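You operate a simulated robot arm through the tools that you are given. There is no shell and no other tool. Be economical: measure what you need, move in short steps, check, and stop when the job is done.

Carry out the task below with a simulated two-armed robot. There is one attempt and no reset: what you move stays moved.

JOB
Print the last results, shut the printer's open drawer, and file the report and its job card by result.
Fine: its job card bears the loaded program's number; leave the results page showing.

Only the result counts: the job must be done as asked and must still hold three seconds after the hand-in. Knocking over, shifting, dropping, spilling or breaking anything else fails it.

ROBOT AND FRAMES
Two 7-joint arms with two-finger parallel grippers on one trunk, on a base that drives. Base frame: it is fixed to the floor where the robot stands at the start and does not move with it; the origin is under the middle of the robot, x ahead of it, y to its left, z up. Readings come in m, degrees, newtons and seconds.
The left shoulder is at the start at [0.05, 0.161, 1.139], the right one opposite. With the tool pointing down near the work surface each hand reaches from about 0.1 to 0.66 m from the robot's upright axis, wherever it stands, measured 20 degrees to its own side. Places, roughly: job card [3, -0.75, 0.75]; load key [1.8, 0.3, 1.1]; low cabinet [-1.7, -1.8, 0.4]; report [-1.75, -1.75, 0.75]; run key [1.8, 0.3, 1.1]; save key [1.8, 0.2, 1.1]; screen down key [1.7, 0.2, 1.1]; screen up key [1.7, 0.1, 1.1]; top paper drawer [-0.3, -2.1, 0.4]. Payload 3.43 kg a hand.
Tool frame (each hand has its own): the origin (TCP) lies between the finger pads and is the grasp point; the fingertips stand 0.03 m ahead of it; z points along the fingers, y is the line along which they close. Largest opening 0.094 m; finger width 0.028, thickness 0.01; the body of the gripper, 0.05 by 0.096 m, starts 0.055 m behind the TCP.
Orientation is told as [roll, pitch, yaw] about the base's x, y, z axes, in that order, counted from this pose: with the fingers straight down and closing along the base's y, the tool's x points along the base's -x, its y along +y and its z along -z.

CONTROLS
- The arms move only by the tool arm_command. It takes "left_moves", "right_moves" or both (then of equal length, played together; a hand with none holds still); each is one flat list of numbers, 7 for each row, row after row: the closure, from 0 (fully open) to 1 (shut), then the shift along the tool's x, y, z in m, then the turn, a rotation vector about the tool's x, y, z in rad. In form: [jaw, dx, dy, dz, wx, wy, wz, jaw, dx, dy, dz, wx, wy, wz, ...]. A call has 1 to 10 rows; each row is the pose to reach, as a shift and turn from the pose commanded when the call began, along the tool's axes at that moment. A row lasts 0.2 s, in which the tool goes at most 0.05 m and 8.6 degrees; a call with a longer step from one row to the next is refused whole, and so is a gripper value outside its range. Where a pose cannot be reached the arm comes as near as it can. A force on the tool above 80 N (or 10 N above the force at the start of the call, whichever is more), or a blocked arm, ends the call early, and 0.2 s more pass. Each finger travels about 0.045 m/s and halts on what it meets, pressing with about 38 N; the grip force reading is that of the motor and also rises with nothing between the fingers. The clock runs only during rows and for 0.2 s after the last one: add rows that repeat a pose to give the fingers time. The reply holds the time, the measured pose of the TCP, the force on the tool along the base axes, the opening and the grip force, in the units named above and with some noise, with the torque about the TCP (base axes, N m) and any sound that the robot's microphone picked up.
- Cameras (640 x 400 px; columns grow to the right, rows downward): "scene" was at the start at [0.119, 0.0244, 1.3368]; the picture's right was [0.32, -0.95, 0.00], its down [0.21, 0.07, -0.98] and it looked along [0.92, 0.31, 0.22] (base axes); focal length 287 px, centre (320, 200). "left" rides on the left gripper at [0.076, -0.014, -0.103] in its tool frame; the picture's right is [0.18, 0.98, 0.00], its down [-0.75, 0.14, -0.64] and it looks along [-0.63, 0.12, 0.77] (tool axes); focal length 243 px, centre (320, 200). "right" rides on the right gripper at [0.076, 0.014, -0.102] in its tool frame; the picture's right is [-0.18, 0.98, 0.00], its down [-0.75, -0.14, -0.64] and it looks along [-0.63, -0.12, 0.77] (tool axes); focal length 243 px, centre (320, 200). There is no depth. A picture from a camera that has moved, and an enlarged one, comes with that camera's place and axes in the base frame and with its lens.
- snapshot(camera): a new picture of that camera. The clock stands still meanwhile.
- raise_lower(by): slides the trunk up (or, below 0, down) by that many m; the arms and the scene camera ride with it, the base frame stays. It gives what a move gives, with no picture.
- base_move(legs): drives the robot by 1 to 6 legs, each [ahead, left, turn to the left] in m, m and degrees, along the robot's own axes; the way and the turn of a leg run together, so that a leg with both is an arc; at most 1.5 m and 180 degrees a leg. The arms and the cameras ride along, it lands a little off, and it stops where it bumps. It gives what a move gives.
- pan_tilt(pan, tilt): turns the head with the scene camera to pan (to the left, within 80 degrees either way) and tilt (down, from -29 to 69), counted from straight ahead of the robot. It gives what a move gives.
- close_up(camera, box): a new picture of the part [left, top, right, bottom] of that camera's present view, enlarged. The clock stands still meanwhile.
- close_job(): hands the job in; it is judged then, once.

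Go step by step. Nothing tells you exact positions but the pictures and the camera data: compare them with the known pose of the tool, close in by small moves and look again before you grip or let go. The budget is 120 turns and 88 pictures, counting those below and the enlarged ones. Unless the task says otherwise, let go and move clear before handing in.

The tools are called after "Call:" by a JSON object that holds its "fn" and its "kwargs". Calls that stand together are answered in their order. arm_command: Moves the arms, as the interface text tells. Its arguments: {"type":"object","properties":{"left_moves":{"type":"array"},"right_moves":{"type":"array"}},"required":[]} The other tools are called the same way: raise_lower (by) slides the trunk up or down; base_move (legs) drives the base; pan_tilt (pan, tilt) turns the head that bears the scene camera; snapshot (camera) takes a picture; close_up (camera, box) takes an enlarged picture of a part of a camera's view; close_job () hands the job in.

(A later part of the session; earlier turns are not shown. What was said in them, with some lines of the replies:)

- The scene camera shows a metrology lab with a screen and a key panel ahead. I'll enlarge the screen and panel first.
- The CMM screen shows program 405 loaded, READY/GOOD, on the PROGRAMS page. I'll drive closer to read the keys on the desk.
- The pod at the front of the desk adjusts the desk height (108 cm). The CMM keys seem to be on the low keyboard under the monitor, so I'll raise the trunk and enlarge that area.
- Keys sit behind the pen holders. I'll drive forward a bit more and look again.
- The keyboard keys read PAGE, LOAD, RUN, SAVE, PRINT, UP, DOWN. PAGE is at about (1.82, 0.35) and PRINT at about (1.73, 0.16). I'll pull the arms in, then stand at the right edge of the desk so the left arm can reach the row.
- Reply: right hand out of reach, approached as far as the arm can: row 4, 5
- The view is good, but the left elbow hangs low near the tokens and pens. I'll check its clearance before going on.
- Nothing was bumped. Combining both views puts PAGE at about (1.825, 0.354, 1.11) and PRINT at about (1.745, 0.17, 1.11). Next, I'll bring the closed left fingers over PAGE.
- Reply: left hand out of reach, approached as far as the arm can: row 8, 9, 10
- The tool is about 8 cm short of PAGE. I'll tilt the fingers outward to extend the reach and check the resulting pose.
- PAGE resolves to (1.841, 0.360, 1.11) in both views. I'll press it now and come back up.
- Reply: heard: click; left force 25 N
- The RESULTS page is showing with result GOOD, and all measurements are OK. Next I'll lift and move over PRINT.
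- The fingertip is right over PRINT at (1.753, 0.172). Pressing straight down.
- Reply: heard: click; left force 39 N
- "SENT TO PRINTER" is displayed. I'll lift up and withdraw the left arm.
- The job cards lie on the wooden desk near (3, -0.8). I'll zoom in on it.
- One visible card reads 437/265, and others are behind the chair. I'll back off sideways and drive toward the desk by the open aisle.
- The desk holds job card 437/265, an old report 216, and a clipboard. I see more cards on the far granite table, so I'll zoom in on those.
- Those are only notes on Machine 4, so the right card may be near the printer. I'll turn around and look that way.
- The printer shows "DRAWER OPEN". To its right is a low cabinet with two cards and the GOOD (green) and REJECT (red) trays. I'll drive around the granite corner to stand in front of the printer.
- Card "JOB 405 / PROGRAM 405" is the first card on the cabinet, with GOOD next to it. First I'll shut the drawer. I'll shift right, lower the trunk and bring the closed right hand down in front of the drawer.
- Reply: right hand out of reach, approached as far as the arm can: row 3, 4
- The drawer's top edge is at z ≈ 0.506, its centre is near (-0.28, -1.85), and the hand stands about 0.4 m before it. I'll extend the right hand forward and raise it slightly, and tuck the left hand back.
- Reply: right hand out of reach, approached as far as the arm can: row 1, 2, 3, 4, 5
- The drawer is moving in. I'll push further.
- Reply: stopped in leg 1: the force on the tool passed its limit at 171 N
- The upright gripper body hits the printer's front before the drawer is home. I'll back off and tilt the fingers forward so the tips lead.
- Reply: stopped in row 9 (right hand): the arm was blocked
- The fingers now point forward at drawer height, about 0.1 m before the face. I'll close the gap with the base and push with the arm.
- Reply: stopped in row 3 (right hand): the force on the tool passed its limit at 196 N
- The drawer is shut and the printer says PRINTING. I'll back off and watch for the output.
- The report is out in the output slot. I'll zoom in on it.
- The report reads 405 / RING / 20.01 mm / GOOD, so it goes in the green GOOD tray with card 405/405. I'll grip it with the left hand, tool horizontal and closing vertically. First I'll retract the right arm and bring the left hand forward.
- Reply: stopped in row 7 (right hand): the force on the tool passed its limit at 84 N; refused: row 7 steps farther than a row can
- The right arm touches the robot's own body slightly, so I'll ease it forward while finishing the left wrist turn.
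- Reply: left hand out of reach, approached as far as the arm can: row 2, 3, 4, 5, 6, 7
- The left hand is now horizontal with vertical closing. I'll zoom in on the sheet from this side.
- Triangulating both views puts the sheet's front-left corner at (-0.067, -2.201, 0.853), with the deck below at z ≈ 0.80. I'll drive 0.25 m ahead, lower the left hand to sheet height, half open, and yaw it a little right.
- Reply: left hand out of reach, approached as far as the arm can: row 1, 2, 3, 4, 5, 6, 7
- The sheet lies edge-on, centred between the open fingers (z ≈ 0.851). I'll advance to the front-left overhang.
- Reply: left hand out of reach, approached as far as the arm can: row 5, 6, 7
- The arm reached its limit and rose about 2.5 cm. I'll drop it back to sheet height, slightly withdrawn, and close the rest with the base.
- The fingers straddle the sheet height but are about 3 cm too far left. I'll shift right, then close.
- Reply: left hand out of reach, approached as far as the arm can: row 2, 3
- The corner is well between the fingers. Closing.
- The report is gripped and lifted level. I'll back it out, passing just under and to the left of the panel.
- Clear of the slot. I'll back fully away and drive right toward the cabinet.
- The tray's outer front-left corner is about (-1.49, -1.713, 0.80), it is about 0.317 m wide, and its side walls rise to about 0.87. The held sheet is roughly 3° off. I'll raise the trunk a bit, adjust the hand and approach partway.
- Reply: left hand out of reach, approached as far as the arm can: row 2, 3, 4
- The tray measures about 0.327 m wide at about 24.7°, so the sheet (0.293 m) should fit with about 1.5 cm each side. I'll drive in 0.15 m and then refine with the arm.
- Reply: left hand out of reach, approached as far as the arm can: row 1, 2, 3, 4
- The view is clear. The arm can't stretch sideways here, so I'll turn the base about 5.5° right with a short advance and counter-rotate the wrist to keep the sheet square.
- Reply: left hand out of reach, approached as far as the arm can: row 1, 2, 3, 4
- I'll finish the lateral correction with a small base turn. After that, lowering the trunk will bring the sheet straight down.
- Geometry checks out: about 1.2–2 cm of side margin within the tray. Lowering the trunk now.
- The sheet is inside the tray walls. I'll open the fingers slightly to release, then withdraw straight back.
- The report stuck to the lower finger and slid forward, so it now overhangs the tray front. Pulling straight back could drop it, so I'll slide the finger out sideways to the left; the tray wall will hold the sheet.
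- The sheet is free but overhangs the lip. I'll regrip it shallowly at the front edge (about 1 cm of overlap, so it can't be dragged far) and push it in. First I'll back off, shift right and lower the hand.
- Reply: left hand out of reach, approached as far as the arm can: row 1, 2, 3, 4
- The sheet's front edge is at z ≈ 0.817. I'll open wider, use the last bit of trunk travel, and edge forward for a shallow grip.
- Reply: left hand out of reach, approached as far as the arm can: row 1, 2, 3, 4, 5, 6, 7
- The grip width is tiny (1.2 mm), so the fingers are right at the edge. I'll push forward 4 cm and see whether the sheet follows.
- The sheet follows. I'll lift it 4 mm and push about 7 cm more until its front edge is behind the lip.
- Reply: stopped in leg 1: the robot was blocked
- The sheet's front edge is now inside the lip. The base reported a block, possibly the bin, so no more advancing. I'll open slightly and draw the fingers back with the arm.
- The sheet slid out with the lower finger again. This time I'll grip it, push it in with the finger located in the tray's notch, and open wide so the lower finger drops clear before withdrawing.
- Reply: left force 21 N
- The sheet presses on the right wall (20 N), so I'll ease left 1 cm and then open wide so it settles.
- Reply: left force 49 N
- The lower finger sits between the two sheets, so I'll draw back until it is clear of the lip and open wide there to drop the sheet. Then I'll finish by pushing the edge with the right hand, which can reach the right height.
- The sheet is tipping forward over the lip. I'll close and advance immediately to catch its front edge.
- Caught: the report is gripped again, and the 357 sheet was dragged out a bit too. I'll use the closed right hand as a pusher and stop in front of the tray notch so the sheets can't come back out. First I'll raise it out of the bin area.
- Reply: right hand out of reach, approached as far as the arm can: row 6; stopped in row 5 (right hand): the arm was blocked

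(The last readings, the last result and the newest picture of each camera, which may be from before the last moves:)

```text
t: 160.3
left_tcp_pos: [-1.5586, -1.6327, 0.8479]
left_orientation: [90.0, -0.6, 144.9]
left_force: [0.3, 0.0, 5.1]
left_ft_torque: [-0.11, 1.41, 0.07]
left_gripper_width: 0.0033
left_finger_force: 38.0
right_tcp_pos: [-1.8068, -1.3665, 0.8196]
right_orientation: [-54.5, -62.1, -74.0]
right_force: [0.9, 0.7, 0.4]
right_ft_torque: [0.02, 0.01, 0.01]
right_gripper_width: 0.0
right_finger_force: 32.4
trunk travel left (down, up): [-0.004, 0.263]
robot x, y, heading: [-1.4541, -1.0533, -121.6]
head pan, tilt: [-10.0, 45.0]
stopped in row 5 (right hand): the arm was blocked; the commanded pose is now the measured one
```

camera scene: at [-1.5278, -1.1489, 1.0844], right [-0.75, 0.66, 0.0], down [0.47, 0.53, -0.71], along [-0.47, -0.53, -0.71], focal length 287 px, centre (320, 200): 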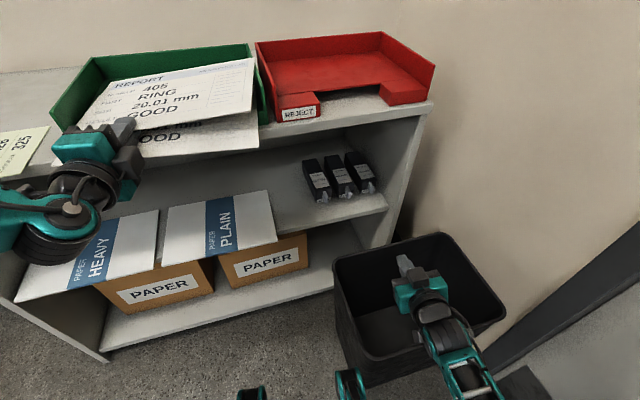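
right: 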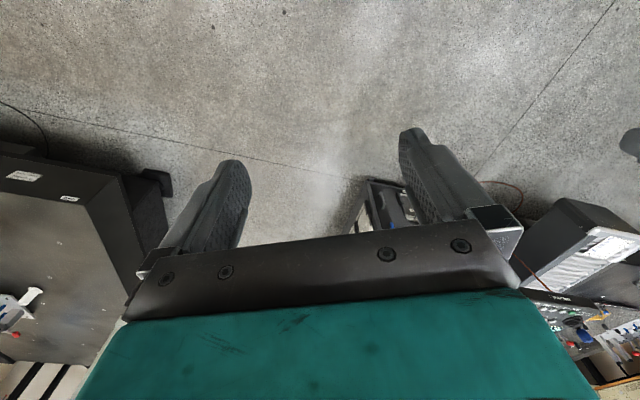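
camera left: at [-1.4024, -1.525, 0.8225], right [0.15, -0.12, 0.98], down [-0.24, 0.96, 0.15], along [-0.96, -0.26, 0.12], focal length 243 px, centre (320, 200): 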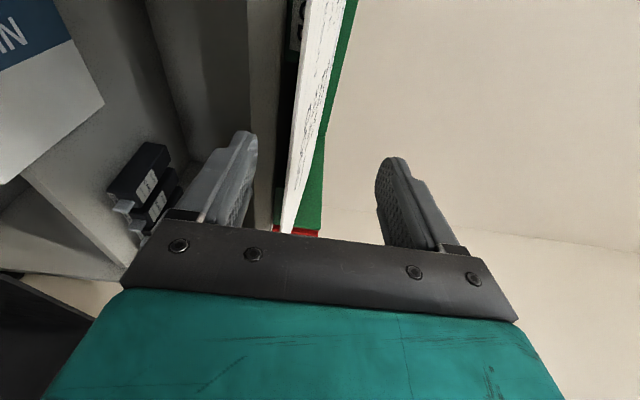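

The right arm cannot cross that far. I'll lift the report back out, then restore the 357 sheet separately with the right hand, and re-insert the report afterwards.

Call:
{"fn": "raise_lower", "kwargs": {"by": 0.08}}

Call:
{"fn": "base_move", "kwargs": {"legs": [[-0.2, 0.0, 0]]}}

Call:
{"fn": "pan_tilt", "kwargs": {"pan": 0, "tilt": 36}}

Call:
{"fn": "snapshot", "kwargs": {"camera": "scene"}}

```text
t: 161.4
left_tcp_pos: [-1.5602, -1.6318, 0.9256]
left_orientation: [89.5, -0.4, 145.0]
left_force: [0.1, -1.0, -0.5]
left_ft_torque: [-0.01, 0.0, 0.03]
left_gripper_width: 0.0008
left_finger_force: 36.1
right_tcp_pos: [-1.8069, -1.3677, 0.9002]
right_orientation: [-54.2, -62.0, -74.1]
right_force: [-0.8, -0.1, 0.0]
right_ft_torque: [0.01, 0.0, -0.01]
right_gripper_width: 0.0
right_finger_force: 32.6
trunk travel left (down, up): [-0.084, 0.183]
robot x, y, heading: [-1.4538, -1.0494, -121.6]
head pan, tilt: [-10.0, 45.0]
```

```text
t: 163.0
left_tcp_pos: [-1.4563, -1.4629, 0.9256]
left_orientation: [89.5, -0.4, 144.8]
left_force: [0.1, -1.5, 0.0]
left_ft_torque: [0.04, 0.0, 0.0]
left_gripper_width: 0.0009
left_finger_force: 35.7
right_tcp_pos: [-1.7033, -1.1975, 0.9004]
right_orientation: [-54.2, -61.9, -74.4]
right_force: [1.1, 1.1, 0.2]
right_ft_torque: [-0.01, 0.0, 0.01]
right_gripper_width: 0.0003
right_finger_force: 33.0
trunk travel left (down, up): [-0.084, 0.183]
robot x, y, heading: [-1.3551, -0.8857, -121.8]
head pan, tilt: [-10.0, 45.0]
```

```text
t: 163.8
left_tcp_pos: [-1.4574, -1.4636, 0.9242]
left_orientation: [89.5, -0.3, 144.8]
left_force: [0.2, -0.3, -0.9]
left_ft_torque: [0.05, -0.02, 0.02]
left_gripper_width: 0.0012
left_finger_force: 35.6
right_tcp_pos: [-1.7036, -1.1987, 0.9021]
right_orientation: [-54.3, -61.9, -74.4]
right_force: [-1.2, -0.4, 0.3]
right_ft_torque: [-0.03, 0.0, -0.02]
right_gripper_width: 0.0
right_finger_force: 33.1
trunk travel left (down, up): [-0.084, 0.183]
robot x, y, heading: [-1.3505, -0.8825, -121.8]
head pan, tilt: [0.0, 36.0]
```

```text
4 pictures are left
camera scene: at [-1.4167, -0.9944, 1.1774], right [-0.85, 0.53, 0.0], down [0.31, 0.5, -0.81], along [-0.43, -0.69, -0.59], focal length 287 px, centre (320, 200)
```

scene: 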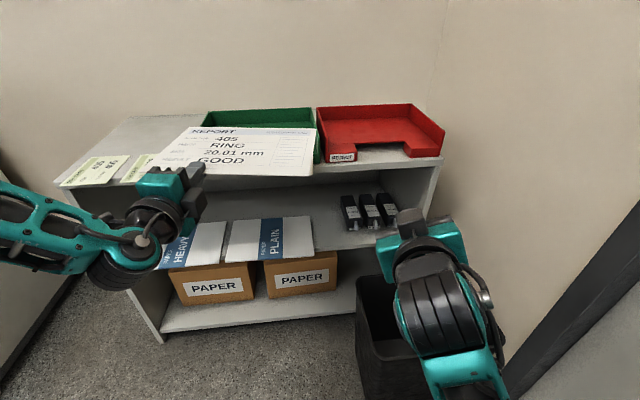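

The report is held level above the tray at z 0.924. Now the right hand: I'll lower it to sheet-edge height, shift left so it faces the tray centre, and push 357 back in.

Call:
{"fn": "arm_command", "kwargs": {"right_moves": [1, 0.0274, 0.0119, 0.0085, 0, 0, 0, 1, 0.0547, 0.0237, 0.017, 0, 0, 0, 1, 0.0547, 0.0237, 0.017, 0, 0, 0]}}

Call:
{"fn": "base_move", "kwargs": {"legs": [[0.0, 0.276, 0], [0.15, 0.0, 0]]}}

```text
t: 164.8
left_tcp_pos: [-1.4561, -1.4635, 0.9254]
left_orientation: [89.5, -0.4, 144.7]
left_force: [0.7, 0.2, 0.3]
left_ft_torque: [0.03, 0.0, -0.03]
left_gripper_width: 0.0012
left_finger_force: 35.6
right_tcp_pos: [-1.7258, -1.2, 0.857]
right_orientation: [-61.6, -62.7, -69.1]
right_force: [0.1, -0.1, -0.1]
right_ft_torque: [-0.01, -0.02, 0.02]
right_gripper_width: 0.0
right_finger_force: 33.2
trunk travel left (down, up): [-0.084, 0.183]
robot x, y, heading: [-1.3502, -0.8861, -121.6]
head pan, tilt: [0.0, 36.0]
stopped in row 3 (right hand): the arm was blocked; the commanded pose is now the measured one
```

```text
t: 168.8
left_tcp_pos: [-1.3002, -1.7369, 0.9249]
left_orientation: [89.5, -0.3, 144.6]
left_force: [0.1, 0.3, -0.5]
left_ft_torque: [0.01, -0.03, 0.0]
left_gripper_width: 0.001
left_finger_force: 36.0
right_tcp_pos: [-1.5684, -1.4707, 0.8561]
right_orientation: [-61.6, -62.6, -69.4]
right_force: [-0.2, 0.9, -0.2]
right_ft_torque: [0.0, 0.02, 0.01]
right_gripper_width: 0.0002
right_finger_force: 33.1
trunk travel left (down, up): [-0.084, 0.183]
robot x, y, heading: [-1.1956, -1.1584, -121.8]
head pan, tilt: [0.0, 36.0]
```

Call:
{"fn": "raise_lower", "kwargs": {"by": -0.022}}

Call:
{"fn": "base_move", "kwargs": {"legs": [[0.176, 0.015, 0]]}}

Call:
{"fn": "snapshot", "kwargs": {"camera": "scene"}}

```text
t: 169.4
left_tcp_pos: [-1.3014, -1.7366, 0.9033]
left_orientation: [89.5, -0.4, 144.6]
left_force: [-0.3, -0.5, 0.1]
left_ft_torque: [0.0, -0.06, 0.01]
left_gripper_width: 0.0012
left_finger_force: 36.3
right_tcp_pos: [-1.569, -1.4718, 0.8342]
right_orientation: [-61.8, -62.7, -69.3]
right_force: [0.0, 0.4, 0.2]
right_ft_torque: [-0.02, 0.0, -0.04]
right_gripper_width: 0.0
right_finger_force: 33.3
trunk travel left (down, up): [-0.062, 0.205]
robot x, y, heading: [-1.1951, -1.1606, -121.9]
head pan, tilt: [0.0, 36.0]
```

```text
t: 170.9
left_tcp_pos: [-1.382, -1.8934, 0.9032]
left_orientation: [89.4, -0.4, 144.5]
left_force: [0.1, -0.4, -0.4]
left_ft_torque: [0.02, -0.03, -0.02]
left_gripper_width: 0.001
left_finger_force: 35.9
right_tcp_pos: [-1.6489, -1.629, 0.8344]
right_orientation: [-61.5, -62.7, -69.3]
right_force: [0.9, -0.5, -0.6]
right_ft_torque: [0.02, -0.01, -0.01]
right_gripper_width: 0.0
right_finger_force: 33.0
trunk travel left (down, up): [-0.062, 0.205]
robot x, y, heading: [-1.2747, -1.3162, -122.1]
head pan, tilt: [0.0, 36.0]
```

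```text
3 pictures are left
camera scene: at [-1.3404, -1.424, 1.1554], right [-0.85, 0.53, 0.0], down [0.31, 0.5, -0.81], along [-0.43, -0.69, -0.59], focal length 287 px, centre (320, 200)
```

scene: 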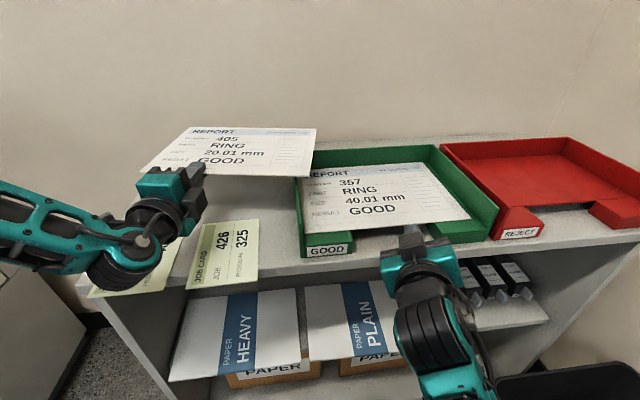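

The 357 sheet is back in place and the tray hasn't moved. I'll nudge 357 slightly deeper to leave the notch free, back away, then test re-squaring the held report with the left wrist.

Call:
{"fn": "base_move", "kwargs": {"legs": [[0.014, 0.0, 0]]}}

Call:
{"fn": "base_move", "kwargs": {"legs": [[-0.25, 0.0, 0]]}}

Call:
{"fn": "arm_command", "kwargs": {"left_moves": [1, 0, 0, 0, 0, 0.08, 0, 1, 0, 0, 0, 0, 0.16, 0, 1, 0, 0, 0, 0, 0.24, 0, 1, 0, 0, 0, 0, 0.3, 0, 1, 0, 0, 0, 0, 0.3, 0], "right_moves": [1, 0, 0, -0.03, 0, 0, 0, 1, 0, 0, -0.06, 0, 0, 0, 1, 0, 0, -0.09, 0, 0, 0, 1, 0, 0, -0.12, 0, 0, 0, 1, 0, 0, -0.12, 0, 0, 0]}}

```text
t: 171.7
left_tcp_pos: [-1.3878, -1.9015, 0.906]
left_orientation: [89.8, -0.4, 144.5]
left_force: [0.2, -0.1, 0.0]
left_ft_torque: [0.04, -0.04, 0.02]
left_gripper_width: 0.001
left_finger_force: 36.2
right_tcp_pos: [-1.6552, -1.636, 0.8351]
right_orientation: [-62.0, -62.7, -69.1]
right_force: [22.6, 40.5, 2.4]
right_ft_torque: [0.1, -0.07, -0.03]
right_gripper_width: 0.0001
right_finger_force: 33.0
trunk travel left (down, up): [-0.062, 0.205]
robot x, y, heading: [-1.2838, -1.3276, -121.9]
head pan, tilt: [0.0, 36.0]
```

```text
t: 173.5
left_tcp_pos: [-1.2556, -1.6882, 0.9026]
left_orientation: [89.5, -0.4, 144.4]
left_force: [0.1, 0.4, -0.5]
left_ft_torque: [0.05, -0.03, 0.0]
left_gripper_width: 0.0009
left_finger_force: 36.0
right_tcp_pos: [-1.5224, -1.4224, 0.8341]
right_orientation: [-61.6, -62.5, -69.6]
right_force: [0.2, 0.2, 0.3]
right_ft_torque: [-0.01, 0.01, 0.01]
right_gripper_width: 0.0001
right_finger_force: 33.2
trunk travel left (down, up): [-0.062, 0.205]
robot x, y, heading: [-1.1463, -1.1102, -121.9]
head pan, tilt: [0.0, 36.0]
```

```text
t: 174.2
left_tcp_pos: [-1.2547, -1.6886, 0.9036]
left_orientation: [89.5, -0.3, 154.6]
left_force: [0.2, 1.0, -1.1]
left_ft_torque: [0.04, -0.04, 0.02]
left_gripper_width: 0.0012
left_finger_force: 35.9
left hand out of reach, approached as far as the arm can: row 3
right_tcp_pos: [-1.5146, -1.39, 0.9078]
right_orientation: [-88.8, -59.9, -46.6]
right_force: [0.4, -1.0, -0.5]
right_ft_torque: [0.0, 0.01, -0.01]
right_gripper_width: 0.0002
right_finger_force: 32.6
trunk travel left (down, up): [-0.062, 0.205]
robot x, y, heading: [-1.1444, -1.1108, -121.9]
head pan, tilt: [0.0, 36.0]
stopped in row 3 (right hand): the arm was blocked; the commanded pose is now the measured one
```

357 is now seated against the tray's back. To stay clear of the bin I need more arm extension, so I'll test extending the left hand forward in free space.

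Call:
{"fn": "arm_command", "kwargs": {"left_moves": [1, 0, 0, 0.03, 0, 0, 0, 1, 0, 0, 0.06, 0, 0, 0, 1, 0, 0, 0.09, 0, 0, 0, 1, 0, 0, 0.09, 0, 0, 0]}}

```text
t: 175.2
left_tcp_pos: [-1.2738, -1.7674, 0.9217]
left_orientation: [89.4, -0.3, 154.6]
left_force: [-0.3, 0.9, 0.7]
left_ft_torque: [0.03, -0.04, -0.01]
left_gripper_width: 0.0008
left_finger_force: 35.8
left hand out of reach, approached as far as the arm can: row 1, 2, 3, 4
right_tcp_pos: [-1.5144, -1.391, 0.9078]
right_orientation: [-88.7, -60.0, -46.5]
right_force: [0.2, 0.2, -0.2]
right_ft_torque: [-0.03, -0.03, -0.02]
right_gripper_width: 0.0
right_finger_force: 33.1
trunk travel left (down, up): [-0.062, 0.205]
robot x, y, heading: [-1.1428, -1.1092, -122.3]
head pan, tilt: [0.0, 36.0]
```

The extension works (z 0.922, nearly square). The computed target has the base about 3 cm clear of the bin, so I'll drive right over the tray.

Call:
{"fn": "base_move", "kwargs": {"legs": [[0.0, -0.325, 0], [0.055, 0.0, 0]]}}

```text
t: 179.2
left_tcp_pos: [-1.5774, -1.6407, 0.9213]
left_orientation: [89.4, -0.3, 154.5]
left_force: [-1.3, 0.5, -0.7]
left_ft_torque: [0.03, -0.03, 0.04]
left_gripper_width: 0.0009
left_finger_force: 36.2
right_tcp_pos: [-1.8174, -1.2641, 0.9059]
right_orientation: [-88.6, -60.0, -46.7]
right_force: [-0.8, -0.3, -0.1]
right_ft_torque: [0.01, -0.01, -0.03]
right_gripper_width: 0.0001
right_finger_force: 32.7
trunk travel left (down, up): [-0.062, 0.205]
robot x, y, heading: [-1.4492, -0.9849, -122.2]
head pan, tilt: [0.0, 36.0]
```

Call:
{"fn": "close_up", "kwargs": {"camera": "scene", "box": [140, 60, 400, 222]}}

```text
2.46 times, centred on (270, 141) of scene
camera zoom: at [-1.5152, -1.0936, 1.1554], right [-0.85, 0.53, 0.0], down [0.31, 0.5, -0.81], along [-0.43, -0.68, -0.59], focal length 706 px, centre (443, 345)
```

zoom: 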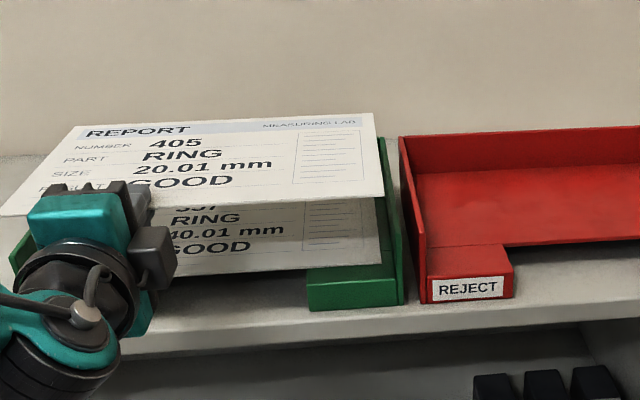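

The sheet is square to the tray, with side margins of about 1–2 cm and the finger in the notch. I'll lower and open wide so the lower finger drops clear, then withdraw.

Call:
{"fn": "raise_lower", "kwargs": {"by": -0.06}}

Call:
{"fn": "arm_command", "kwargs": {"left_moves": [0.85, 0, 0, 0, 0, 0, 0, 0.5, 0, 0, 0, 0, 0, 0, 0.22, 0, 0, 0, 0, 0, 0, 0.22, 0, 0, 0, 0, 0, 0, 0.22, 0, 0, 0, 0, 0, 0, 0.22, 0, 0, 0, 0, 0, 0]}}

```text
t: 180.2
left_tcp_pos: [-1.5779, -1.6408, 0.8597]
left_orientation: [89.4, -0.4, 154.4]
left_force: [-0.2, 0.1, -0.5]
left_ft_torque: [0.04, -0.03, 0.02]
left_gripper_width: 0.0009
left_finger_force: 35.4
right_tcp_pos: [-1.8173, -1.2633, 0.8467]
right_orientation: [-88.8, -59.9, -46.6]
right_force: [0.6, -0.5, 0.6]
right_ft_torque: [0.0, 0.02, 0.03]
right_gripper_width: 0.0
right_finger_force: 32.7
trunk travel left (down, up): [-0.002, 0.265]
robot x, y, heading: [-1.4497, -0.9855, -122.2]
head pan, tilt: [0.0, 36.0]
```

```text
t: 181.6
left_tcp_pos: [-1.5771, -1.6405, 0.8603]
left_orientation: [89.4, -0.4, 154.5]
left_force: [0.0, 0.1, -0.2]
left_ft_torque: [0.0, 0.01, 0.01]
left_gripper_width: 0.0732
left_finger_force: 0.0
right_tcp_pos: [-1.8167, -1.2637, 0.8465]
right_orientation: [-88.8, -59.8, -46.6]
right_force: [-0.7, 0.1, -0.6]
right_ft_torque: [0.01, -0.02, 0.0]
right_gripper_width: 0.0001
right_finger_force: 32.9
trunk travel left (down, up): [-0.002, 0.265]
robot x, y, heading: [-1.4522, -0.9842, -122.4]
head pan, tilt: [0.0, 36.0]
```

Call:
{"fn": "base_move", "kwargs": {"legs": [[-0.13, 0.0, 0]]}}

Call:
{"fn": "snapshot", "kwargs": {"camera": "scene"}}

```text
t: 182.9
left_tcp_pos: [-1.5094, -1.5326, 0.8609]
left_orientation: [89.5, -0.2, 154.5]
left_force: [-0.1, -0.1, -0.6]
left_ft_torque: [0.01, 0.0, 0.01]
left_gripper_width: 0.0732
left_finger_force: 0.0
right_tcp_pos: [-1.7496, -1.156, 0.847]
right_orientation: [-88.9, -59.9, -46.5]
right_force: [-1.4, 0.6, -0.5]
right_ft_torque: [0.02, -0.01, -0.01]
right_gripper_width: 0.0
right_finger_force: 33.2
trunk travel left (down, up): [-0.002, 0.265]
robot x, y, heading: [-1.3785, -0.8774, -122.7]
head pan, tilt: [0.0, 36.0]
```

```text
1 pictures are left
camera scene: at [-1.4468, -0.9854, 1.0955], right [-0.85, 0.53, 0.0], down [0.31, 0.5, -0.81], along [-0.43, -0.68, -0.59], focal length 287 px, centre (320, 200)
```

scene: 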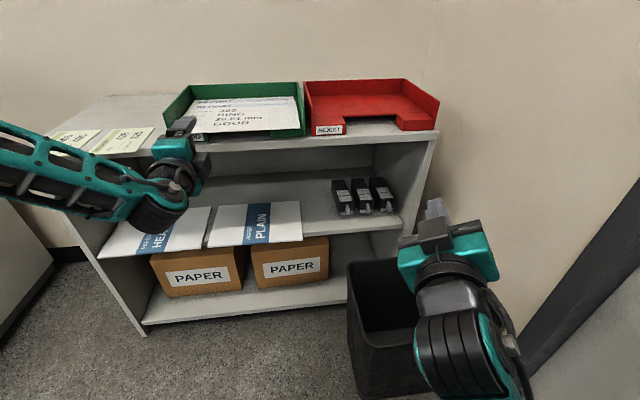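

The report now lies in the GOOD tray, protruding only slightly at the front. I'll use the right hand to push it fully in, as I did with 357.

Call:
{"fn": "arm_command", "kwargs": {"left_moves": [0.5, 0, 0.02, 0, 0, 0, 0, 0.5, 0, 0.04, 0, 0, 0, 0], "right_moves": [1, 0.0035, 0.002, 0, 0, 0, 0, 1, 0.0069, 0.004, 0, 0, 0, 0]}}

Call:
{"fn": "base_move", "kwargs": {"legs": [[-0.03, 0.34, 0], [0.22, 0.0, 0]]}}

```text
t: 183.5
left_tcp_pos: [-1.5106, -1.5344, 0.9016]
left_orientation: [89.4, -0.3, 154.5]
left_force: [0.6, -0.5, 0.4]
left_ft_torque: [0.01, -0.02, -0.01]
left_gripper_width: 0.0472
left_finger_force: 0.2
right_tcp_pos: [-1.7569, -1.1546, 0.8458]
right_orientation: [-91.7, -59.3, -44.8]
right_force: [0.2, -0.7, 0.3]
right_ft_torque: [0.0, -0.02, 0.03]
right_gripper_width: 0.0002
right_finger_force: 32.6
trunk travel left (down, up): [-0.002, 0.265]
robot x, y, heading: [-1.3808, -0.8757, -122.2]
head pan, tilt: [0.0, 36.0]
```

```text
t: 188.3
left_tcp_pos: [-1.3299, -1.8783, 0.9037]
left_orientation: [89.3, -0.3, 154.2]
left_force: [0.4, -0.5, 0.2]
left_ft_torque: [0.03, 0.02, 0.02]
left_gripper_width: 0.047
left_finger_force: 0.0
right_tcp_pos: [-1.573, -1.4967, 0.842]
right_orientation: [-90.6, -59.0, -46.0]
right_force: [0.4, 0.1, -0.1]
right_ft_torque: [-0.01, 0.03, 0.0]
right_gripper_width: 0.0
right_finger_force: 32.6
trunk travel left (down, up): [-0.002, 0.265]
robot x, y, heading: [-1.1979, -1.2223, -122.7]
head pan, tilt: [0.0, 36.0]
```

Call:
{"fn": "base_move", "kwargs": {"legs": [[0.15, 0.02, 0]]}}

```text
t: 189.7
left_tcp_pos: [-1.3947, -2.0147, 0.9024]
left_orientation: [89.4, -0.2, 154.1]
left_force: [0.3, -0.2, -0.2]
left_ft_torque: [0.0, -0.01, 0.01]
left_gripper_width: 0.0468
left_finger_force: 0.1
right_tcp_pos: [-1.6379, -1.633, 0.8415]
right_orientation: [-90.6, -58.8, -45.9]
right_force: [0.0, -0.7, -0.6]
right_ft_torque: [-0.03, 0.03, 0.0]
right_gripper_width: 0.0002
right_finger_force: 32.7
trunk travel left (down, up): [-0.002, 0.265]
robot x, y, heading: [-1.2584, -1.3548, -123.0]
head pan, tilt: [0.0, 36.0]
```

Both sheets should now be home. I'll back off and configure the left hand for the card: fully open, low, pitched slightly down.

Call:
{"fn": "base_move", "kwargs": {"legs": [[-0.28, 0.0, 0]]}}

Call:
{"fn": "arm_command", "kwargs": {"left_moves": [0, 0, -0.015, -0.01, 0.04, -0.04, 0, 0, 0, -0.03, -0.02, 0.08, -0.08, 0, 0, 0, -0.045, -0.03, 0.12, -0.12, 0, 0, 0, -0.06, -0.04, 0.16, -0.15, 0, 0, 0, -0.08, -0.05, 0.2, -0.18, 0, 0, 0, -0.08, -0.05, 0.2, -0.18, 0]}}

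```text
t: 191.7
left_tcp_pos: [-1.2422, -1.7768, 0.9023]
left_orientation: [89.4, -0.3, 154.1]
left_force: [-0.5, -0.1, 0.6]
left_ft_torque: [0.02, 0.02, -0.02]
left_gripper_width: 0.0469
left_finger_force: 0.0
right_tcp_pos: [-1.4854, -1.395, 0.8409]
right_orientation: [-90.7, -58.9, -46.0]
right_force: [0.2, -0.5, -0.1]
right_ft_torque: [0.0, 0.01, -0.01]
right_gripper_width: 0.0
right_finger_force: 33.0
trunk travel left (down, up): [-0.002, 0.265]
robot x, y, heading: [-1.1061, -1.1193, -122.6]
head pan, tilt: [0.0, 36.0]
```

```text
t: 193.1
left_tcp_pos: [-1.2199, -1.7311, 0.822]
left_orientation: [78.0, -1.4, 143.9]
left_force: [0.3, 0.4, -0.4]
left_ft_torque: [0.01, -0.01, 0.0]
left_gripper_width: 0.094
left_finger_force: 0.1
right_tcp_pos: [-1.4865, -1.3959, 0.8411]
right_orientation: [-90.7, -58.8, -46.1]
right_force: [-0.7, 0.0, -0.1]
right_ft_torque: [0.02, 0.0, -0.03]
right_gripper_width: 0.0
right_finger_force: 33.2
trunk travel left (down, up): [-0.002, 0.265]
robot x, y, heading: [-1.1065, -1.1154, -122.6]
head pan, tilt: [0.0, 36.0]
```

The hand is low and pitched properly. The card's front edge should be about 4 cm ahead, so I'll advance and close on it.

Call:
{"fn": "arm_command", "kwargs": {"left_moves": [0, 0.01, 0.004, 0.019, 0, 0, 0, 0, 0.02, 0.0078, 0.038, 0, 0, 0, 0, 0.02, 0.0078, 0.038, 0, 0, 0]}}

Call:
{"fn": "snapshot", "kwargs": {"camera": "left"}}

```text
t: 193.9
left_tcp_pos: [-1.2278, -1.7755, 0.8203]
left_orientation: [78.0, -1.3, 143.7]
left_force: [0.1, -0.3, 0.5]
left_ft_torque: [0.01, 0.01, -0.03]
left_gripper_width: 0.0939
left_finger_force: 0.1
right_tcp_pos: [-1.4846, -1.3957, 0.8412]
right_orientation: [-90.8, -58.8, -46.0]
right_force: [-0.7, -0.3, 0.7]
right_ft_torque: [0.0, 0.0, -0.01]
right_gripper_width: 0.0
right_finger_force: 33.3
trunk travel left (down, up): [-0.002, 0.265]
robot x, y, heading: [-1.1065, -1.1191, -122.7]
head pan, tilt: [0.0, 36.0]
```

```text
0 pictures are left
camera left: at [-1.1046, -1.7367, 0.8248], right [0.05, -0.29, 0.96], down [-0.25, 0.92, 0.29], along [-0.97, -0.25, -0.03], focal length 243 px, centre (320, 200)
```

left: 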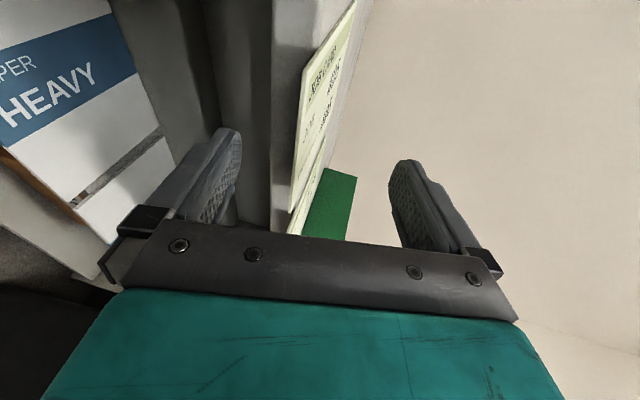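

The card sits between the fingers at the tip. No pictures are left, so from here I'll rely on width and force readings. Closing.

Call:
{"fn": "arm_command", "kwargs": {"left_moves": [0.4, 0, 0, 0, 0, 0, 0, 0.7, 0, 0, 0, 0, 0, 0, 1, 0, 0, 0, 0, 0, 0, 1, 0, 0, 0, 0, 0, 0, 1, 0, 0, 0, 0, 0, 0, 1, 0, 0, 0, 0, 0, 0, 1, 0, 0, 0, 0, 0, 0]}}

```text
t: 195.5
left_tcp_pos: [-1.2269, -1.7744, 0.8211]
left_orientation: [78.1, -1.3, 143.9]
left_force: [1.0, -0.2, 2.6]
left_ft_torque: [-0.16, 0.12, -0.09]
left_gripper_width: 0.0
left_finger_force: 33.5
right_tcp_pos: [-1.4853, -1.3965, 0.8433]
right_orientation: [-90.6, -58.9, -46.1]
right_force: [0.6, 0.2, 0.2]
right_ft_torque: [0.01, 0.02, 0.0]
right_gripper_width: 0.0003
right_finger_force: 33.0
trunk travel left (down, up): [-0.002, 0.265]
robot x, y, heading: [-1.1065, -1.1194, -122.7]
head pan, tilt: [0.0, 36.0]
```

There is contact force but zero width, so I probably only have the extreme tip. I'll reopen, advance 1 cm, and close again.

Call:
{"fn": "arm_command", "kwargs": {"left_moves": [0, 0, 0, 0, 0, 0, 0, 0, 0, 0, 0, 0, 0, 0, 0, 0, 0, 0, 0, 0, 0, 0, 0, 0, 0, 0, 0, 0, 0, 0, 0, 0, 0, 0, 0, 0, 0, 0.001, 0.006, 0, 0, 0, 0, 0, 0.002, 0.011, 0, 0, 0]}}

Call:
{"fn": "arm_command", "kwargs": {"left_moves": [0.4, 0, 0, 0, 0, 0, 0, 0.7, 0, 0, 0, 0, 0, 0, 1, 0, 0, 0, 0, 0, 0, 1, 0, 0, 0, 0, 0, 0, 1, 0, 0, 0, 0, 0, 0, 1, 0, 0, 0, 0, 0, 0, 1, 0, 0, 0, 0, 0, 0]}}

```text
t: 197.1
left_tcp_pos: [-1.2323, -1.7845, 0.8212]
left_orientation: [78.2, -1.3, 143.9]
left_force: [-0.3, 0.1, 0.3]
left_ft_torque: [0.03, 0.0, -0.02]
left_gripper_width: 0.094
left_finger_force: 0.0
right_tcp_pos: [-1.4869, -1.3962, 0.8419]
right_orientation: [-90.7, -58.9, -46.1]
right_force: [1.3, 0.0, -0.6]
right_ft_torque: [-0.02, 0.0, 0.02]
right_gripper_width: 0.0
right_finger_force: 32.5
trunk travel left (down, up): [-0.002, 0.265]
robot x, y, heading: [-1.1089, -1.1214, -122.9]
head pan, tilt: [0.0, 36.0]
```

```text
t: 198.7
left_tcp_pos: [-1.2331, -1.7833, 0.8227]
left_orientation: [78.3, -1.4, 144.0]
left_force: [0.3, -0.8, 3.6]
left_ft_torque: [-0.34, 0.36, -0.01]
left_gripper_width: 0.0003
left_finger_force: 33.5
right_tcp_pos: [-1.4849, -1.3958, 0.8431]
right_orientation: [-90.7, -58.8, -46.1]
right_force: [-0.8, -0.4, -0.7]
right_ft_torque: [0.02, 0.02, 0.01]
right_gripper_width: 0.0
right_finger_force: 33.7
trunk travel left (down, up): [-0.002, 0.265]
robot x, y, heading: [-1.1089, -1.1183, -122.3]
head pan, tilt: [0.0, 36.0]
```

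The torque pattern (an upward force about 0.14 m ahead of the hand) shows the card is gripped, with its far end pressing on the shelf. I'll lift it clear.

Call:
{"fn": "raise_lower", "kwargs": {"by": 0.13}}

Call:
{"fn": "base_move", "kwargs": {"legs": [[-0.1, 0.0, 0]]}}

Call:
{"fn": "arm_command", "kwargs": {"left_moves": [1, 0, 0, 0, 0.12, 0, 0, 1, 0, 0, 0, 0.24, 0, 0, 1, 0, 0, 0, 0.36, 0, 0, 1, 0, 0, 0, 0.48, 0, 0, 1, 0, 0, 0, 0.58, 0, 0, 1, 0, 0, 0, 0.58, 0, 0]}}

```text
t: 200.3
left_tcp_pos: [-1.2322, -1.7837, 0.9512]
left_orientation: [78.1, -1.5, 143.8]
left_force: [0.2, 0.2, 0.0]
left_ft_torque: [0.04, 0.04, -0.04]
left_gripper_width: 0.0002
left_finger_force: 35.9
right_tcp_pos: [-1.486, -1.3959, 0.9712]
right_orientation: [-90.6, -58.8, -46.0]
right_force: [1.1, 0.9, -0.1]
right_ft_torque: [0.01, 0.02, 0.01]
right_gripper_width: 0.0
right_finger_force: 32.8
trunk travel left (down, up): [-0.132, 0.135]
robot x, y, heading: [-1.1073, -1.1204, -122.8]
head pan, tilt: [0.0, 36.0]
```

```text
t: 201.4
left_tcp_pos: [-1.1802, -1.7012, 0.9504]
left_orientation: [78.1, -1.4, 143.9]
left_force: [-0.7, 0.6, 0.5]
left_ft_torque: [0.03, 0.01, -0.02]
left_gripper_width: 0.0007
left_finger_force: 35.9
right_tcp_pos: [-1.4326, -1.3128, 0.9721]
right_orientation: [-90.7, -58.9, -46.0]
right_force: [0.0, 0.0, 0.0]
right_ft_torque: [-0.04, 0.02, -0.02]
right_gripper_width: 0.0
right_finger_force: 33.1
trunk travel left (down, up): [-0.132, 0.135]
robot x, y, heading: [-1.0513, -1.0403, -123.0]
head pan, tilt: [0.0, 36.0]
```

```text
t: 202.8
left_tcp_pos: [-1.1803, -1.7006, 0.9508]
left_orientation: [44.9, -1.4, 143.8]
left_force: [-0.3, 0.5, 0.4]
left_ft_torque: [0.07, 0.0, -0.02]
left_gripper_width: 0.0006
left_finger_force: 35.3
right_tcp_pos: [-1.4331, -1.3136, 0.9709]
right_orientation: [-90.6, -58.8, -46.0]
right_force: [-0.6, -0.7, 0.2]
right_ft_torque: [0.01, 0.02, -0.01]
right_gripper_width: 0.0001
right_finger_force: 33.0
trunk travel left (down, up): [-0.132, 0.135]
robot x, y, heading: [-1.0563, -1.0357, -122.5]
head pan, tilt: [0.0, 36.0]
```

The card is held with the hand pitched 45° down. I'll raise it, turn the base 10° right, and move in: sideways first, then forward over the tray.

Call:
{"fn": "raise_lower", "kwargs": {"by": 0.05}}

Call:
{"fn": "base_move", "kwargs": {"legs": [[0.0, 0.0, -10], [0.0726, -0.2265, 0]]}}

```text
t: 203.7
left_tcp_pos: [-1.1805, -1.7019, 1.0012]
left_orientation: [44.8, -1.4, 143.8]
left_force: [0.1, -0.9, -0.8]
left_ft_torque: [0.0, 0.01, 0.05]
left_gripper_width: 0.0003
left_finger_force: 35.7
right_tcp_pos: [-1.4322, -1.3137, 1.021]
right_orientation: [-90.6, -58.8, -46.0]
right_force: [0.2, -0.8, -0.1]
right_ft_torque: [0.0, 0.0, 0.02]
right_gripper_width: 0.0
right_finger_force: 33.2
trunk travel left (down, up): [-0.182, 0.085]
robot x, y, heading: [-1.0522, -1.0393, -122.5]
head pan, tilt: [0.0, 36.0]
```

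```text
t: 207.0
left_tcp_pos: [-1.5087, -1.5679, 1.0022]
left_orientation: [44.8, -1.3, 133.5]
left_force: [-0.3, 0.8, -0.8]
left_ft_torque: [-0.03, -0.04, 0.02]
left_gripper_width: 0.0005
left_finger_force: 35.4
right_tcp_pos: [-1.6881, -1.1425, 1.0216]
right_orientation: [-90.8, -59.0, -56.4]
right_force: [-0.1, -0.1, -0.1]
right_ft_torque: [0.0, 0.03, -0.02]
right_gripper_width: 0.0
right_finger_force: 33.3
trunk travel left (down, up): [-0.182, 0.085]
robot x, y, heading: [-1.2629, -0.9385, -132.7]
head pan, tilt: [0.0, 36.0]
```

Call:
{"fn": "base_move", "kwargs": {"legs": [[0.188, 0.06, 0]]}}

Call:
{"fn": "raise_lower", "kwargs": {"by": -0.03}}

```text
t: 208.6
left_tcp_pos: [-1.5912, -1.7454, 1.0005]
left_orientation: [44.8, -1.5, 133.6]
left_force: [-0.1, -1.1, -0.9]
left_ft_torque: [0.01, 0.03, 0.01]
left_gripper_width: 0.0003
left_finger_force: 35.4
right_tcp_pos: [-1.7702, -1.3186, 1.0208]
right_orientation: [-90.6, -58.8, -56.3]
right_force: [0.3, -0.9, 0.0]
right_ft_torque: [-0.02, -0.02, 0.03]
right_gripper_width: 0.0
right_finger_force: 33.4
trunk travel left (down, up): [-0.182, 0.085]
robot x, y, heading: [-1.3471, -1.1128, -132.7]
head pan, tilt: [0.0, 36.0]
```

```text
t: 209.3
left_tcp_pos: [-1.591, -1.7458, 0.9721]
left_orientation: [45.0, -1.5, 133.6]
left_force: [0.2, -0.1, 0.0]
left_ft_torque: [0.0, -0.03, 0.01]
left_gripper_width: 0.0003
left_finger_force: 35.1
right_tcp_pos: [-1.7707, -1.3179, 0.9917]
right_orientation: [-90.6, -58.7, -56.2]
right_force: [1.2, 0.0, 0.0]
right_ft_torque: [0.0, 0.0, -0.02]
right_gripper_width: 0.0002
right_finger_force: 32.9
trunk travel left (down, up): [-0.152, 0.115]
robot x, y, heading: [-1.3467, -1.1128, -132.8]
head pan, tilt: [0.0, 36.0]
```

Call:
{"fn": "raise_lower", "kwargs": {"by": -0.015}}

Call:
{"fn": "raise_lower", "kwargs": {"by": -0.01}}

```text
t: 209.9
left_tcp_pos: [-1.5908, -1.7452, 0.9557]
left_orientation: [44.9, -1.4, 133.6]
left_force: [0.4, 0.7, -0.4]
left_ft_torque: [0.02, -0.01, 0.0]
left_gripper_width: 0.0002
left_finger_force: 35.6
right_tcp_pos: [-1.7701, -1.3187, 0.9757]
right_orientation: [-90.7, -58.6, -56.2]
right_force: [-0.2, 0.3, -0.4]
right_ft_torque: [0.0, -0.02, -0.01]
right_gripper_width: 0.0001
right_finger_force: 33.2
trunk travel left (down, up): [-0.137, 0.13]
robot x, y, heading: [-1.3511, -1.1177, -132.8]
head pan, tilt: [0.0, 36.0]
```

```text
t: 210.5
left_tcp_pos: [-1.5919, -1.7449, 0.9485]
left_orientation: [45.0, -1.6, 133.6]
left_force: [1.8, 2.9, 7.1]
left_ft_torque: [-0.12, 0.49, -0.15]
left_gripper_width: 0.0003
left_finger_force: 35.2
right_tcp_pos: [-1.77, -1.3168, 0.9676]
right_orientation: [-90.8, -58.9, -56.1]
right_force: [-0.1, 0.0, -0.8]
right_ft_torque: [0.05, -0.01, -0.03]
right_gripper_width: 0.0
right_finger_force: 32.8
trunk travel left (down, up): [-0.127, 0.14]
robot x, y, heading: [-1.3458, -1.1139, -133.0]
head pan, tilt: [0.0, 36.0]
```

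The card's far end just touched the sheet in the tray. I'll back up a few mm, open wide so it slides off, and withdraw along the tool axis.

Call:
{"fn": "raise_lower", "kwargs": {"by": 0.006}}

Call:
{"fn": "arm_command", "kwargs": {"left_moves": [0.5, 0, 0, 0, 0, 0, 0, 0, 0, 0, 0, 0, 0, 0, 0, 0, 0, 0, 0, 0, 0, 0, 0, 0, 0, 0, 0, 0, 0, 0, 0, 0, 0, 0, 0, 0, 0, 0, -0.04, 0, 0, 0, 0, 0, 0, -0.08, 0, 0, 0, 0, 0, 0, -0.12, 0, 0, 0]}}

```text
t: 211.1
left_tcp_pos: [-1.5897, -1.7459, 0.9518]
left_orientation: [44.8, -1.4, 133.7]
left_force: [0.1, 0.2, 1.3]
left_ft_torque: [-0.14, 0.18, 0.03]
left_gripper_width: 0.0004
left_finger_force: 35.2
right_tcp_pos: [-1.7713, -1.3189, 0.9704]
right_orientation: [-90.7, -58.9, -56.2]
right_force: [0.0, -0.6, -0.6]
right_ft_torque: [0.0, 0.02, 0.03]
right_gripper_width: 0.0002
right_finger_force: 32.9
trunk travel left (down, up): [-0.133, 0.134]
robot x, y, heading: [-1.3544, -1.1168, -133.0]
head pan, tilt: [0.0, 36.0]
```

```text
t: 212.9
left_tcp_pos: [-1.5283, -1.6871, 1.0388]
left_orientation: [44.9, -1.4, 133.7]
left_force: [0.4, -0.1, 0.5]
left_ft_torque: [-0.01, -0.01, 0.0]
left_gripper_width: 0.0936
left_finger_force: 0.1
right_tcp_pos: [-1.7711, -1.3174, 0.9725]
right_orientation: [-90.7, -58.9, -56.2]
right_force: [0.6, 0.9, 0.3]
right_ft_torque: [0.03, 0.01, 0.01]
right_gripper_width: 0.0002
right_finger_force: 33.1
trunk travel left (down, up): [-0.133, 0.134]
robot x, y, heading: [-1.3509, -1.1142, -133.1]
head pan, tilt: [0.0, 36.0]
```

Call:
{"fn": "base_move", "kwargs": {"legs": [[-0.3, 0.0, 0]]}}

```text
t: 214.9
left_tcp_pos: [-1.328, -1.4692, 1.0376]
left_orientation: [44.9, -1.4, 133.3]
left_force: [-0.9, -0.4, 1.2]
left_ft_torque: [-0.01, 0.01, 0.01]
left_gripper_width: 0.094
left_finger_force: 0.1
right_tcp_pos: [-1.569, -1.0984, 0.9722]
right_orientation: [-90.8, -58.9, -56.5]
right_force: [0.1, 1.0, 0.4]
right_ft_torque: [0.02, 0.02, 0.02]
right_gripper_width: 0.0
right_finger_force: 32.5
trunk travel left (down, up): [-0.133, 0.134]
robot x, y, heading: [-1.1457, -0.8945, -133.3]
head pan, tilt: [0.0, 36.0]
```

Both hands are clear and empty, so I'm handing the job in.

Call:
{"fn": "close_job", "kwargs": {}}

```text
The job is handed in.
```

I printed the results, shut the printer drawer, and put the GOOD report and job card 405/405 in the green GOOD tray. The results page was showing on the screen when I last looked.

- **Unchecked at the end:** I ran out of pictures. I couldn't see the final push of the report into the tray, or the card's grip and release. I judged those from the force, torque and position readings.
- **Disturbed along the way:** The report came back out with the gripper more than once. It dragged the 357 report already in the tray partly out. I pushed 357 back in and saw it in place, then nudged it about 1 cm further, against the tray's back wall.
- **Bin:** The base also stopped once, probably against the waste bin. The bin did not appear to have moved.
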